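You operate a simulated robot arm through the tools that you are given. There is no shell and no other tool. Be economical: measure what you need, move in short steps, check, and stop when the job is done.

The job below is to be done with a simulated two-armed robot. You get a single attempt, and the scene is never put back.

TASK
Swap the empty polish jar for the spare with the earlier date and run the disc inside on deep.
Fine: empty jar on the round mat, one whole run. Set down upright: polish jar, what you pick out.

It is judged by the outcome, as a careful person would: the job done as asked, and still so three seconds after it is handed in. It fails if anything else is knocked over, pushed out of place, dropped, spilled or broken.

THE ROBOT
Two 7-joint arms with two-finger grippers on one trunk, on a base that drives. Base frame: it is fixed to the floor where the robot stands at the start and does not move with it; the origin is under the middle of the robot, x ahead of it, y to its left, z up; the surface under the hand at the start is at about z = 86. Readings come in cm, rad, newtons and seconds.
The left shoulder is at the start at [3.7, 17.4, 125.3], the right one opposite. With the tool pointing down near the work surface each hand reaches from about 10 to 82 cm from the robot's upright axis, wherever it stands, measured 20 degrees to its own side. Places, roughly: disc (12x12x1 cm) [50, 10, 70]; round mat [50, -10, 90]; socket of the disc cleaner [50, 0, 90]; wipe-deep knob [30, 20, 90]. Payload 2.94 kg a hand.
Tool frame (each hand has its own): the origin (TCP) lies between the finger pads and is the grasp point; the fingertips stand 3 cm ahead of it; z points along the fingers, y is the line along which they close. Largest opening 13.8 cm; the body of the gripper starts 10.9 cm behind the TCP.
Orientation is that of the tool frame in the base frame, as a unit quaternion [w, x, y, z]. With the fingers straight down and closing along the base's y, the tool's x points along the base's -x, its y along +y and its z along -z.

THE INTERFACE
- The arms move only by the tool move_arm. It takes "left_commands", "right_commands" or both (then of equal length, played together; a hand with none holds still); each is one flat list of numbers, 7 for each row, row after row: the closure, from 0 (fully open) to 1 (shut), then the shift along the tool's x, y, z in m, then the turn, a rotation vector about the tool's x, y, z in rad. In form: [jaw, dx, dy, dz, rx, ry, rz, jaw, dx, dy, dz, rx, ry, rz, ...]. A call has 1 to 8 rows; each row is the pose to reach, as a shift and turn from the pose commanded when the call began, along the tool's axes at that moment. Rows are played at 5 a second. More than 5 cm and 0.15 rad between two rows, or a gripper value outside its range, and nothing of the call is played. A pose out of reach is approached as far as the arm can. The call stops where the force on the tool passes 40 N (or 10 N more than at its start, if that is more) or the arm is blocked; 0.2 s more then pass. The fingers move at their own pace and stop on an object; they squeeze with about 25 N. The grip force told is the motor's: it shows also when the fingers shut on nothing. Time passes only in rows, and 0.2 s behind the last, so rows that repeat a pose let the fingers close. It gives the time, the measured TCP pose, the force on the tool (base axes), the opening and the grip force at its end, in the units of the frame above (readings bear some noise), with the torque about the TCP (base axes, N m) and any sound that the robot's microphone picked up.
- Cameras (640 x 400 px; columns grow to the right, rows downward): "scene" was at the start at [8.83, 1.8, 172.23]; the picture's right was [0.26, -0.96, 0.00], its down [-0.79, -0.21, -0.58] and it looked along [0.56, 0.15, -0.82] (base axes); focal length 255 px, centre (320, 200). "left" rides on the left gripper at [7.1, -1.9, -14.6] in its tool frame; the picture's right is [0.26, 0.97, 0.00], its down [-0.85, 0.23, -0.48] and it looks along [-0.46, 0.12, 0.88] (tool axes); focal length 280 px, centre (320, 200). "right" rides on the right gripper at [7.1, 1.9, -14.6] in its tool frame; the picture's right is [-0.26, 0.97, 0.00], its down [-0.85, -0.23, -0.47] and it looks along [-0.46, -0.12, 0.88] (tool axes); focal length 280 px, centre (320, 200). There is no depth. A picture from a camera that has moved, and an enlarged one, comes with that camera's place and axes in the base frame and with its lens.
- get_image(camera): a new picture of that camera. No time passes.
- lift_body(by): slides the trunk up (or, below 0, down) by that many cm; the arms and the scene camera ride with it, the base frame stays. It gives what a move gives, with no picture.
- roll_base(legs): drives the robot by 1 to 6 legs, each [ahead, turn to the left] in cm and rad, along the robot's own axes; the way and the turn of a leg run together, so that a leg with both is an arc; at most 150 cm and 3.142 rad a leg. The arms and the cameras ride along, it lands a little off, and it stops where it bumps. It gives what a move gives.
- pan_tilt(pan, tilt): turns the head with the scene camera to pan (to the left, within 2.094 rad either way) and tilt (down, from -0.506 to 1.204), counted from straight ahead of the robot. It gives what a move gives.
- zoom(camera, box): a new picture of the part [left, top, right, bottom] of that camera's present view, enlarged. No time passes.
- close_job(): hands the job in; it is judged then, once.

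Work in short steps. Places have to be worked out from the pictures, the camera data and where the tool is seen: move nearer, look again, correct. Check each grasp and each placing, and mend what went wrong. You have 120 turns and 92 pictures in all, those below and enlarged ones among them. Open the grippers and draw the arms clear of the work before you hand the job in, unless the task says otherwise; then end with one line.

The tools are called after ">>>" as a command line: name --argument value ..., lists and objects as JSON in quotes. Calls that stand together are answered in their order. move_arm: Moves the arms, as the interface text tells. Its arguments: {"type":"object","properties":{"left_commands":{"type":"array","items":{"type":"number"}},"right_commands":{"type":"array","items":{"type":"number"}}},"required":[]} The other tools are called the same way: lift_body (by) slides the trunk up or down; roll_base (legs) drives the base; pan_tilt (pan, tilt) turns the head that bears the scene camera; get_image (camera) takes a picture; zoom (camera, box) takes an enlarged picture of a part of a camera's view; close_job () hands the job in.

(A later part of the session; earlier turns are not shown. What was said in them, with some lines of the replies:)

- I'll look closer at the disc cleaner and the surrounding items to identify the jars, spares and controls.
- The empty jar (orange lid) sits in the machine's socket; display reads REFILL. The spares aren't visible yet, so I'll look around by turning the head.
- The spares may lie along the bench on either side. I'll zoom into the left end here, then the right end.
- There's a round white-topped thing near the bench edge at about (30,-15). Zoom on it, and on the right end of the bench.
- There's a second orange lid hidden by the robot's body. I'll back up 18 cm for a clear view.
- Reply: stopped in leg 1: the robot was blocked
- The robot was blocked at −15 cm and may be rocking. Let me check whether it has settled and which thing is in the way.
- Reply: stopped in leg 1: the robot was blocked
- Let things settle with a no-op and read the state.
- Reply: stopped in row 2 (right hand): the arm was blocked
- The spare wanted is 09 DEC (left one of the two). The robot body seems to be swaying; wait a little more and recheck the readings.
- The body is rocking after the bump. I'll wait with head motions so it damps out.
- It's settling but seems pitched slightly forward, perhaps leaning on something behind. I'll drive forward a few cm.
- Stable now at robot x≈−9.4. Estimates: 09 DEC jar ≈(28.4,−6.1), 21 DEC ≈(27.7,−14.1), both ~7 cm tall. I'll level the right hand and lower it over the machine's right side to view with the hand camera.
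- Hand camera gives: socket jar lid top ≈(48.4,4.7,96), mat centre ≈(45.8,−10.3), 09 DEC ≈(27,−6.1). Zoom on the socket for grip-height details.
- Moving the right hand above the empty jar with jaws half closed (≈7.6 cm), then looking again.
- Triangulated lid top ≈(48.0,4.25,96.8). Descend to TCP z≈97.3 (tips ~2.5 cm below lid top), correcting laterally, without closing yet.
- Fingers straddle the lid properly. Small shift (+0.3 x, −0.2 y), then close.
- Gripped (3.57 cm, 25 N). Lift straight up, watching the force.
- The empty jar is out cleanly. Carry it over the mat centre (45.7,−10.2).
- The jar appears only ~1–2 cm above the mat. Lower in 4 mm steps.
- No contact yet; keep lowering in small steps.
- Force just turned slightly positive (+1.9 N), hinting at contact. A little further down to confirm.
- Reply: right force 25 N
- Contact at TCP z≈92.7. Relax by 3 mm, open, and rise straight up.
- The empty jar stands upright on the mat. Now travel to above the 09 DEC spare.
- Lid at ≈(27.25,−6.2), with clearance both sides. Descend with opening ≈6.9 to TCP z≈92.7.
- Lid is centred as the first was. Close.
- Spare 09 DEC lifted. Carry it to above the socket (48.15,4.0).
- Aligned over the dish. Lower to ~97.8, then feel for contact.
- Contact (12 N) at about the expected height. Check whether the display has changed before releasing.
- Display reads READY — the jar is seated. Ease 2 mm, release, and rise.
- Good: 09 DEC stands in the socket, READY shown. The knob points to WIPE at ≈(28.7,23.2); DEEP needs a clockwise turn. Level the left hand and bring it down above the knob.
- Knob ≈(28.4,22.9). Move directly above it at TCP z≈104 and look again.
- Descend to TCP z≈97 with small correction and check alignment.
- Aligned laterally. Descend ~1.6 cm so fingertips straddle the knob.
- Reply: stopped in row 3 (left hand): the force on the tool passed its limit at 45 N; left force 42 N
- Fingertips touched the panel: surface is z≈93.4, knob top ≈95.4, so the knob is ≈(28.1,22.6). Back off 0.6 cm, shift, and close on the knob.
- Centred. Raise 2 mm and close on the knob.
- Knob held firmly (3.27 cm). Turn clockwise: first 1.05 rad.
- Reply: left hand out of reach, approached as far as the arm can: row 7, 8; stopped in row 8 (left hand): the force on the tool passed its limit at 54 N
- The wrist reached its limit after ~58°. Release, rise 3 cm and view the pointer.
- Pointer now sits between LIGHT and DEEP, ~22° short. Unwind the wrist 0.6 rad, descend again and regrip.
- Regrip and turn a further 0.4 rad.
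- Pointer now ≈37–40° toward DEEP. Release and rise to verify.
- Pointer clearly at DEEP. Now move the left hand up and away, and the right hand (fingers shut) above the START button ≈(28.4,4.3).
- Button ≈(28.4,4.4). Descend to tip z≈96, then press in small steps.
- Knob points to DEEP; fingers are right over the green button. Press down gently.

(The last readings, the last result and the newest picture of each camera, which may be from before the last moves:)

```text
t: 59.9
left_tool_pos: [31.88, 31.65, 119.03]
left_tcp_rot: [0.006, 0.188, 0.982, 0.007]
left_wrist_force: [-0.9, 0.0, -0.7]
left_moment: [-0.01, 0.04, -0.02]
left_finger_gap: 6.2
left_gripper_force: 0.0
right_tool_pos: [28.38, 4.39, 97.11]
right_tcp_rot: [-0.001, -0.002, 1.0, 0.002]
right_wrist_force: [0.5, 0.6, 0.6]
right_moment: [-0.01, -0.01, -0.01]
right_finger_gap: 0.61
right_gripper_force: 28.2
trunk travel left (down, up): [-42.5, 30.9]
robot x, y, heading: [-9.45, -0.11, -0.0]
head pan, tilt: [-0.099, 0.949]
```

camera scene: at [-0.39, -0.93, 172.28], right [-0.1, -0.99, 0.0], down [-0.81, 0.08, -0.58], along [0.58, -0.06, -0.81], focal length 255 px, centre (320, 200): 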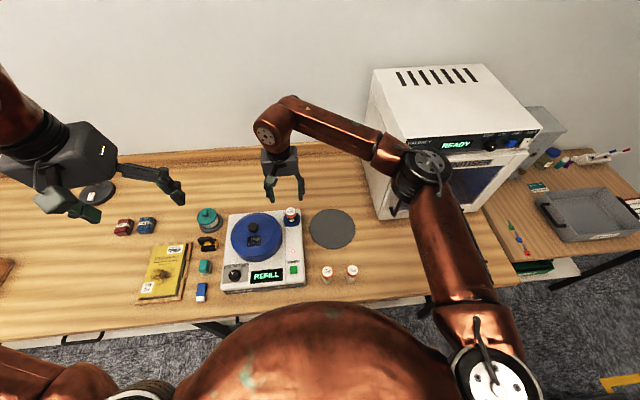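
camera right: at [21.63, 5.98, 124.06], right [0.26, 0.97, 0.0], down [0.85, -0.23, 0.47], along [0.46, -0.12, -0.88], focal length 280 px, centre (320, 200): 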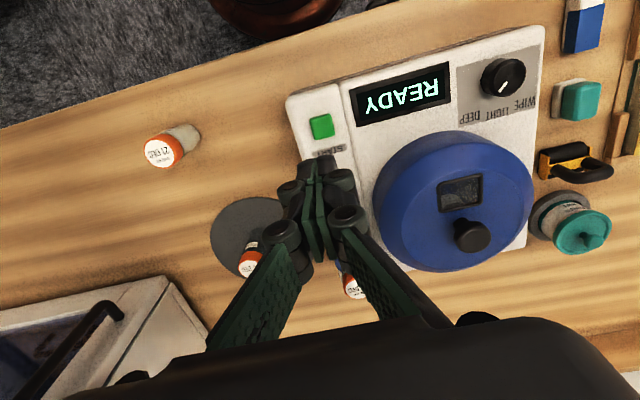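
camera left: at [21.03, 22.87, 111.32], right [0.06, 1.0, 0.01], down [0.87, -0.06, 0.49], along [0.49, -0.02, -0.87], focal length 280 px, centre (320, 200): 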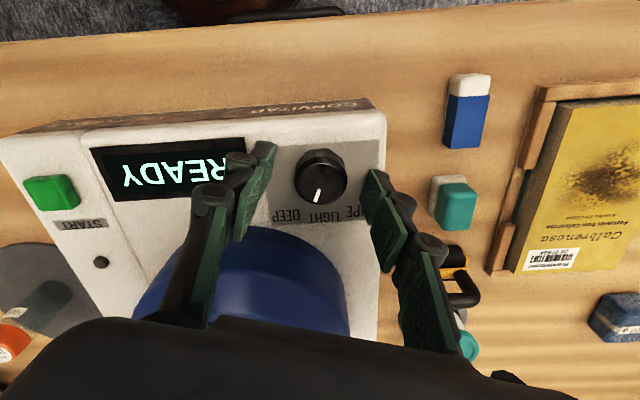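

Gap changed slightly – contact beginning. A bit further.

>>> move_arm --right_commands '[1, 0, 0, 0.002, 0, 0, 0, 1, 0, 0, 0.004, 0, 0, 0, 1, 0, 0, 0.004, 0, 0, 0]'

>>> get_image --camera "right"

>>> zoom --camera "scene" --box '[220, 210, 348, 310]'

```text
t: 60.7
left_tool_pos: [31.79, 31.51, 118.93]
left_tcp_rot: [0.005, 0.187, 0.982, 0.008]
left_wrist_force: [0.2, 0.5, 0.6]
left_moment: [0.02, -0.01, 0.01]
left_finger_gap: 6.21
left_gripper_force: 0.0
right_tool_pos: [28.28, 4.38, 96.67]
right_tcp_rot: [0.0, -0.002, 1.0, 0.001]
right_wrist_force: [0.1, 1.4, 6.0]
right_moment: [0.03, -0.02, -0.01]
right_finger_gap: 0.62
right_gripper_force: 28.2
trunk travel left (down, up): [-42.5, 30.9]
robot x, y, heading: [-9.2, -0.03, -0.003]
head pan, tilt: [-0.099, 0.949]
heard: click
```

```text
32 pictures are left
camera right: at [21.25, 6.13, 111.31], right [0.26, 0.97, 0.0], down [0.85, -0.23, 0.47], along [0.46, -0.12, -0.88], focal length 280 px, centre (320, 200)
```

right: 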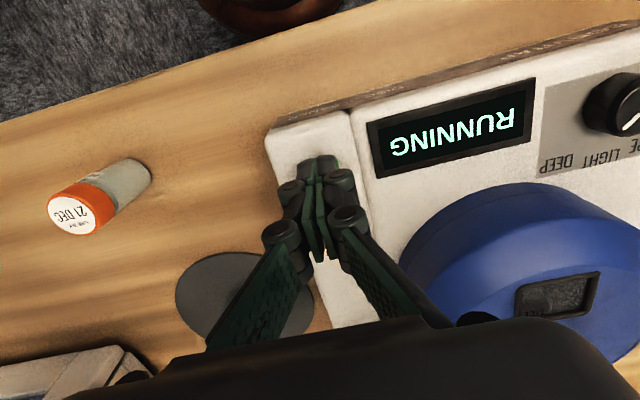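

```text
4.00 times, centred on (284, 260) of scene
camera zoom: at [-0.33, -0.77, 172.28], right [-0.1, -1.0, 0.0], down [-0.81, 0.08, -0.58], along [0.58, -0.06, -0.81], focal length 1019 px, centre (464, -40)
```

zoom: 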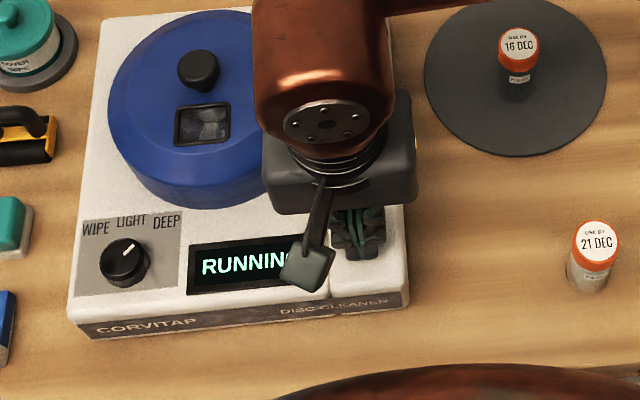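

Click heard, display RUNNING. Raise the right hand straight off the button, then clear to the side, and wait for the run to end.

>>> move_arm --right_commands '[1, 0, 0, -0.01, 0, 0, 0, 1, 0, 0, -0.04, 0, 0, 0, 1, 0, 0, -0.08, 0, 0, 0, 0.5, 0, -0.02, -0.12, 0, 0, 0, 0, 0, -0.05, -0.16, 0, 0, 0, 0, 0, -0.08, -0.19, 0, 0, 0, 0, 0, -0.11, -0.2, 0, 0, 0, 0, 0, -0.11, -0.2, 0, 0, 0]'

>>> zoom --camera "scene" --box '[200, 190, 360, 310]'

```text
t: 62.5
left_tool_pos: [31.87, 31.69, 119.04]
left_tcp_rot: [0.005, 0.188, 0.982, 0.006]
left_wrist_force: [0.6, 1.1, 0.0]
left_moment: [-0.01, -0.01, -0.01]
left_finger_gap: 6.21
left_gripper_force: 0.1
right_tool_pos: [28.42, -6.53, 116.74]
right_tcp_rot: [-0.001, -0.002, 1.0, 0.001]
right_wrist_force: [-0.6, 0.7, 0.2]
right_moment: [-0.01, 0.01, -0.01]
right_finger_gap: 10.53
right_gripper_force: 0.0
trunk travel left (down, up): [-42.5, 30.9]
robot x, y, heading: [-9.23, -0.04, 0.003]
head pan, tilt: [-0.099, 0.949]
```

```text
3.33 times, centred on (280, 250) of scene
camera zoom: at [-0.27, -0.64, 172.27], right [-0.1, -1.0, 0.0], down [-0.81, 0.08, -0.58], along [0.58, -0.06, -0.81], focal length 849 px, centre (453, 33)
```

zoom: 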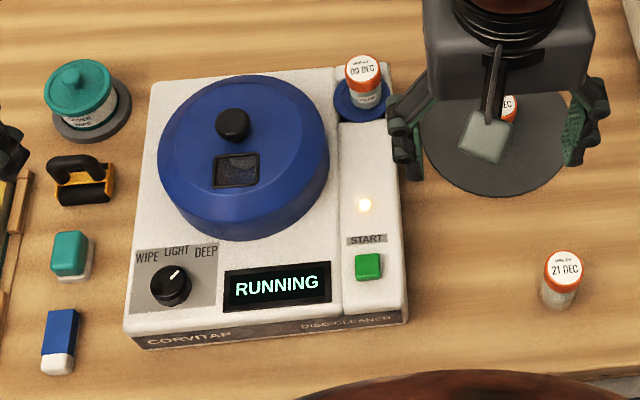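

Running. I'll wait with idle rows, opening the left gripper and lifting it clear meanwhile.

>>> move_arm --left_commands '[0.3, 0, 0, -0.02, 0, 0, 0, 0, 0, 0, -0.04, 0, 0, 0, 0, 0, 0, -0.06, 0, 0, 0, 0, 0, 0, -0.06, 0, 0, 0, 0, 0, 0, -0.06, 0, 0, 0, 0, 0, 0, -0.06, 0, 0, 0, 0, 0, 0, -0.06, 0, 0, 0, 0, 0, 0, -0.06, 0, 0, 0]'

>>> move_arm --right_commands '[0, 0, 0, 0, 0, 0, 0, 0, 0, 0, 0, 0, 0, 0, 0, 0, 0, 0, 0, 0, 0, 0, 0, 0, 0, 0, 0, 0, 0, 0, 0, 0, 0, 0, 0, 0, 0, 0, 0, 0, 0, 0, 0, 0, 0, 0, 0, 0, 0, 0, 0, 0, 0, 0, 0, 0]'

>>> move_arm --right_commands '[0, 0, 0, 0, 0, 0, 0, 0, 0, 0, 0, 0, 0, 0, 0, 0, 0, 0, 0, 0, 0, 0, 0, 0, 0, 0, 0, 0, 0, 0, 0, 0, 0, 0, 0, 0, 0, 0, 0, 0, 0, 0, 0, 0, 0, 0, 0, 0, 0, 0, 0, 0, 0, 0, 0, 0]'

>>> move_arm --right_commands '[0, 0, 0, 0, 0, 0, 0, 0, 0, 0, 0, 0, 0, 0, 0, 0, 0, 0, 0, 0, 0, 0, 0, 0, 0, 0, 0, 0, 0, 0, 0, 0, 0, 0, 0, 0, 0, 0, 0, 0, 0, 0, 0, 0, 0, 0, 0, 0, 0, 0, 0, 0, 0, 0, 0, 0]'

>>> get_image --camera "scene"

```text
t: 64.3
left_tool_pos: [31.75, 31.57, 124.99]
left_tcp_rot: [0.004, 0.188, 0.982, 0.008]
left_wrist_force: [-0.8, 0.9, -0.7]
left_moment: [-0.02, 0.0, -0.01]
left_finger_gap: 13.84
left_gripper_force: 0.0
right_tool_pos: [28.52, -6.74, 116.63]
right_tcp_rot: [-0.001, -0.002, 1.0, 0.0]
right_wrist_force: [-1.3, -0.3, -0.8]
right_moment: [-0.01, 0.01, 0.0]
right_finger_gap: 13.82
right_gripper_force: 0.1
trunk travel left (down, up): [-42.5, 30.9]
robot x, y, heading: [-9.43, -0.26, 0.001]
head pan, tilt: [-0.099, 0.949]
```

```text
t: 66.1
left_tool_pos: [31.69, 31.59, 124.99]
left_tcp_rot: [0.005, 0.187, 0.982, 0.007]
left_wrist_force: [-0.3, 0.5, 0.1]
left_moment: [0.04, -0.01, -0.02]
left_finger_gap: 13.82
left_gripper_force: 0.0
right_tool_pos: [28.53, -6.64, 116.58]
right_tcp_rot: [0.0, -0.002, 1.0, 0.001]
right_wrist_force: [-0.8, -0.1, -0.4]
right_moment: [-0.01, 0.01, 0.03]
right_finger_gap: 13.79
right_gripper_force: 0.0
trunk travel left (down, up): [-42.5, 30.9]
robot x, y, heading: [-8.94, -0.37, -0.002]
head pan, tilt: [-0.099, 0.949]
```

```text
t: 67.9
left_tool_pos: [31.82, 31.58, 125.0]
left_tcp_rot: [0.005, 0.187, 0.982, 0.008]
left_wrist_force: [-0.7, -0.9, -0.4]
left_moment: [0.0, -0.02, 0.0]
left_finger_gap: 13.76
left_gripper_force: 0.1
right_tool_pos: [28.49, -6.64, 116.48]
right_tcp_rot: [-0.001, -0.001, 1.0, 0.001]
right_wrist_force: [0.2, -1.1, -0.1]
right_moment: [-0.01, -0.02, -0.03]
right_finger_gap: 13.81
right_gripper_force: 0.0
trunk travel left (down, up): [-42.5, 30.9]
robot x, y, heading: [-9.57, 0.43, 0.003]
head pan, tilt: [-0.099, 0.949]
```

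```text
t: 69.7
left_tool_pos: [31.69, 31.52, 124.99]
left_tcp_rot: [0.006, 0.187, 0.982, 0.008]
left_wrist_force: [-1.2, -0.1, -0.2]
left_moment: [-0.04, 0.02, 0.04]
left_finger_gap: 13.8
left_gripper_force: 0.0
right_tool_pos: [28.54, -6.67, 116.64]
right_tcp_rot: [-0.001, -0.002, 1.0, 0.0]
right_wrist_force: [-0.7, -0.1, -0.4]
right_moment: [-0.01, 0.01, -0.02]
right_finger_gap: 13.8
right_gripper_force: 0.0
trunk travel left (down, up): [-42.5, 30.9]
robot x, y, heading: [-9.13, -0.08, 0.002]
head pan, tilt: [-0.099, 0.949]
```

```text
29 pictures are left
camera scene: at [-0.29, -0.8, 172.27], right [-0.1, -1.0, 0.0], down [-0.81, 0.08, -0.58], along [0.58, -0.06, -0.81], focal length 255 px, centre (320, 200)
```

scene: 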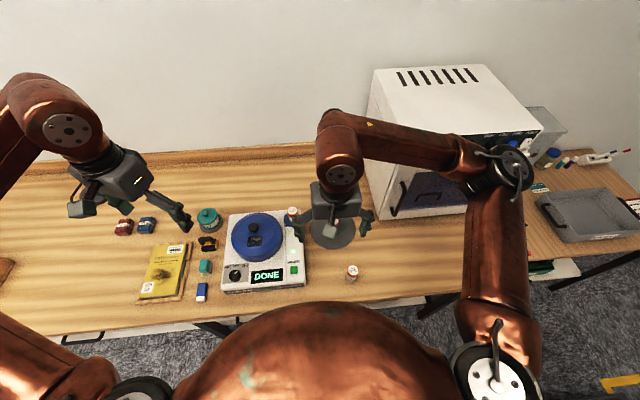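

Display reads DONE. Raise the right hand clear and do a final check of the table and of what's behind the robot.

>>> move_arm --right_commands '[0, 0, -0.02, -0.03, 0, 0, 0, 0, 0, -0.05, -0.06, 0, 0, 0, 0, 0, -0.09, -0.08, 0, 0, 0, 0, 0, -0.12, -0.1, 0, 0, 0, 0, 0, -0.12, -0.1, 0, 0, 0]'

>>> zoom --camera "scene" --box '[100, 180, 400, 320]'

>>> pan_tilt --pan 2.09 --tilt 0.7

>>> get_image --camera "scene"

>>> pan_tilt --pan -2.09 --tilt 0.7

>>> get_image --camera "scene"

```text
t: 70.9
left_tool_pos: [31.85, 31.58, 125.01]
left_tcp_rot: [0.005, 0.188, 0.982, 0.008]
left_wrist_force: [0.0, -0.1, 0.2]
left_moment: [-0.05, 0.0, 0.02]
left_finger_gap: 13.77
left_gripper_force: 0.0
right_tool_pos: [28.55, -18.57, 126.74]
right_tcp_rot: [-0.001, -0.002, 1.0, 0.0]
right_wrist_force: [0.3, 0.5, 0.1]
right_moment: [-0.03, 0.0, 0.02]
right_finger_gap: 13.8
right_gripper_force: 0.0
trunk travel left (down, up): [-42.5, 30.9]
robot x, y, heading: [-9.25, -0.33, -0.003]
head pan, tilt: [-0.099, 0.949]
```

```text
2.13 times, centred on (250, 250) of scene
camera zoom: at [-0.2, -0.72, 172.26], right [-0.1, -1.0, 0.0], down [-0.81, 0.08, -0.58], along [0.58, -0.06, -0.81], focal length 543 px, centre (469, 93)
```

zoom: 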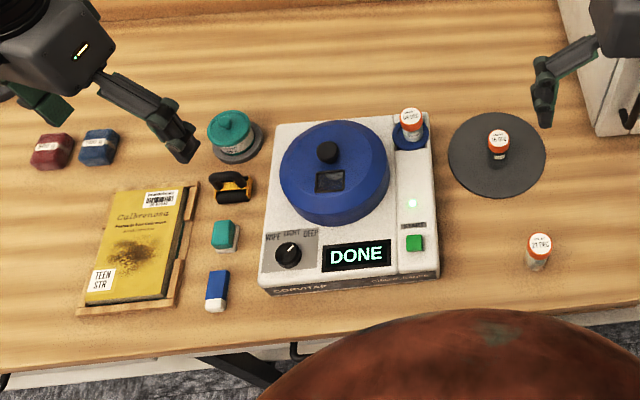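

```text
t: 73.0
left_tool_pos: [31.76, 31.47, 125.03]
left_tcp_rot: [0.005, 0.188, 0.982, 0.008]
left_wrist_force: [0.4, 0.2, 0.6]
left_moment: [0.01, 0.02, 0.02]
left_finger_gap: 13.79
left_gripper_force: 0.0
right_tool_pos: [28.52, -18.72, 126.86]
right_tcp_rot: [0.0, -0.002, 1.0, 0.001]
right_wrist_force: [0.5, 0.3, -0.3]
right_moment: [0.01, -0.01, 0.0]
right_finger_gap: 13.8
right_gripper_force: 0.1
trunk travel left (down, up): [-42.5, 30.9]
robot x, y, heading: [-8.78, -0.1, 0.002]
head pan, tilt: [2.089, 0.7]
```

```text
27 pictures are left
camera scene: at [-11.74, 7.28, 174.25], right [0.87, 0.5, 0.0], down [0.32, -0.56, -0.76], along [-0.38, 0.66, -0.64], focal length 255 px, centre (320, 200)
```

scene: 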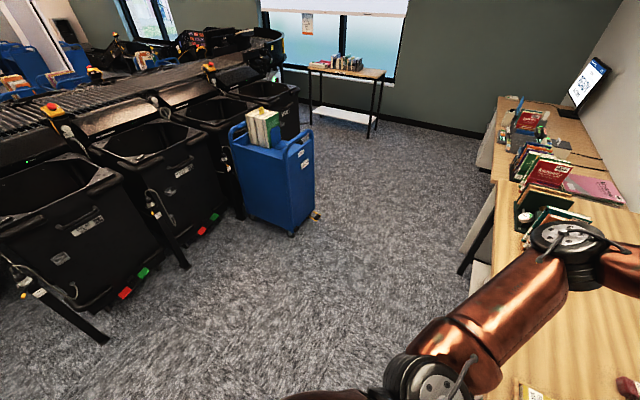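

```text
t: 76.4
left_tool_pos: [31.63, 31.57, 124.96]
left_tcp_rot: [0.005, 0.187, 0.982, 0.007]
left_wrist_force: [0.6, -0.1, 1.1]
left_moment: [0.0, -0.02, 0.01]
left_finger_gap: 13.77
left_gripper_force: 0.1
right_tool_pos: [28.5, -18.61, 126.79]
right_tcp_rot: [0.0, -0.002, 1.0, 0.0]
right_wrist_force: [-0.6, -0.6, -0.2]
right_moment: [0.0, 0.01, 0.0]
right_finger_gap: 13.82
right_gripper_force: 0.1
trunk travel left (down, up): [-42.5, 30.9]
robot x, y, heading: [-9.47, -0.2, 0.001]
head pan, tilt: [-2.089, 0.7]
```

```text
26 pictures are left
camera scene: at [-11.73, -7.48, 174.25], right [-0.87, 0.49, 0.0], down [0.32, 0.56, -0.77], along [-0.38, -0.67, -0.64], focal length 255 px, centre (320, 200)
```

scene: 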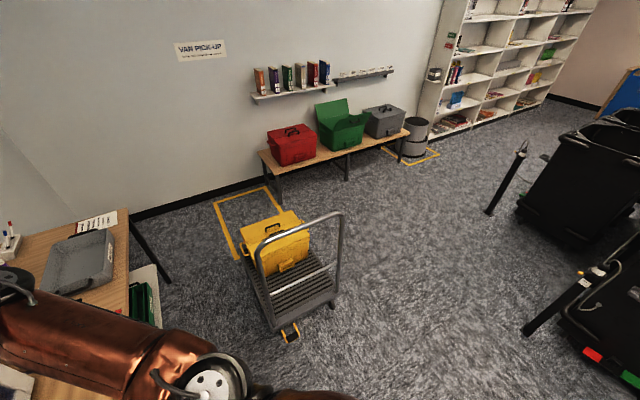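

Everything is as asked: 09 DEC seated, 16 DEC upright on the mat, knob at DEEP, display DONE, nothing disturbed, hands clear. Handing in.

>>> close_job

```text
The job is handed in.
```

The 09 DEC spare is now in the socket and the empty 16 DEC jar stands upright on the round mat. The disc was run once on DEEP, and the cleaner showed DONE before I handed in. While backing up for a better view, the robot was blocked about 15 cm back and rocked; I saw nothing out of place in the room or on the bench afterwards, though the floor directly behind it was out of view.
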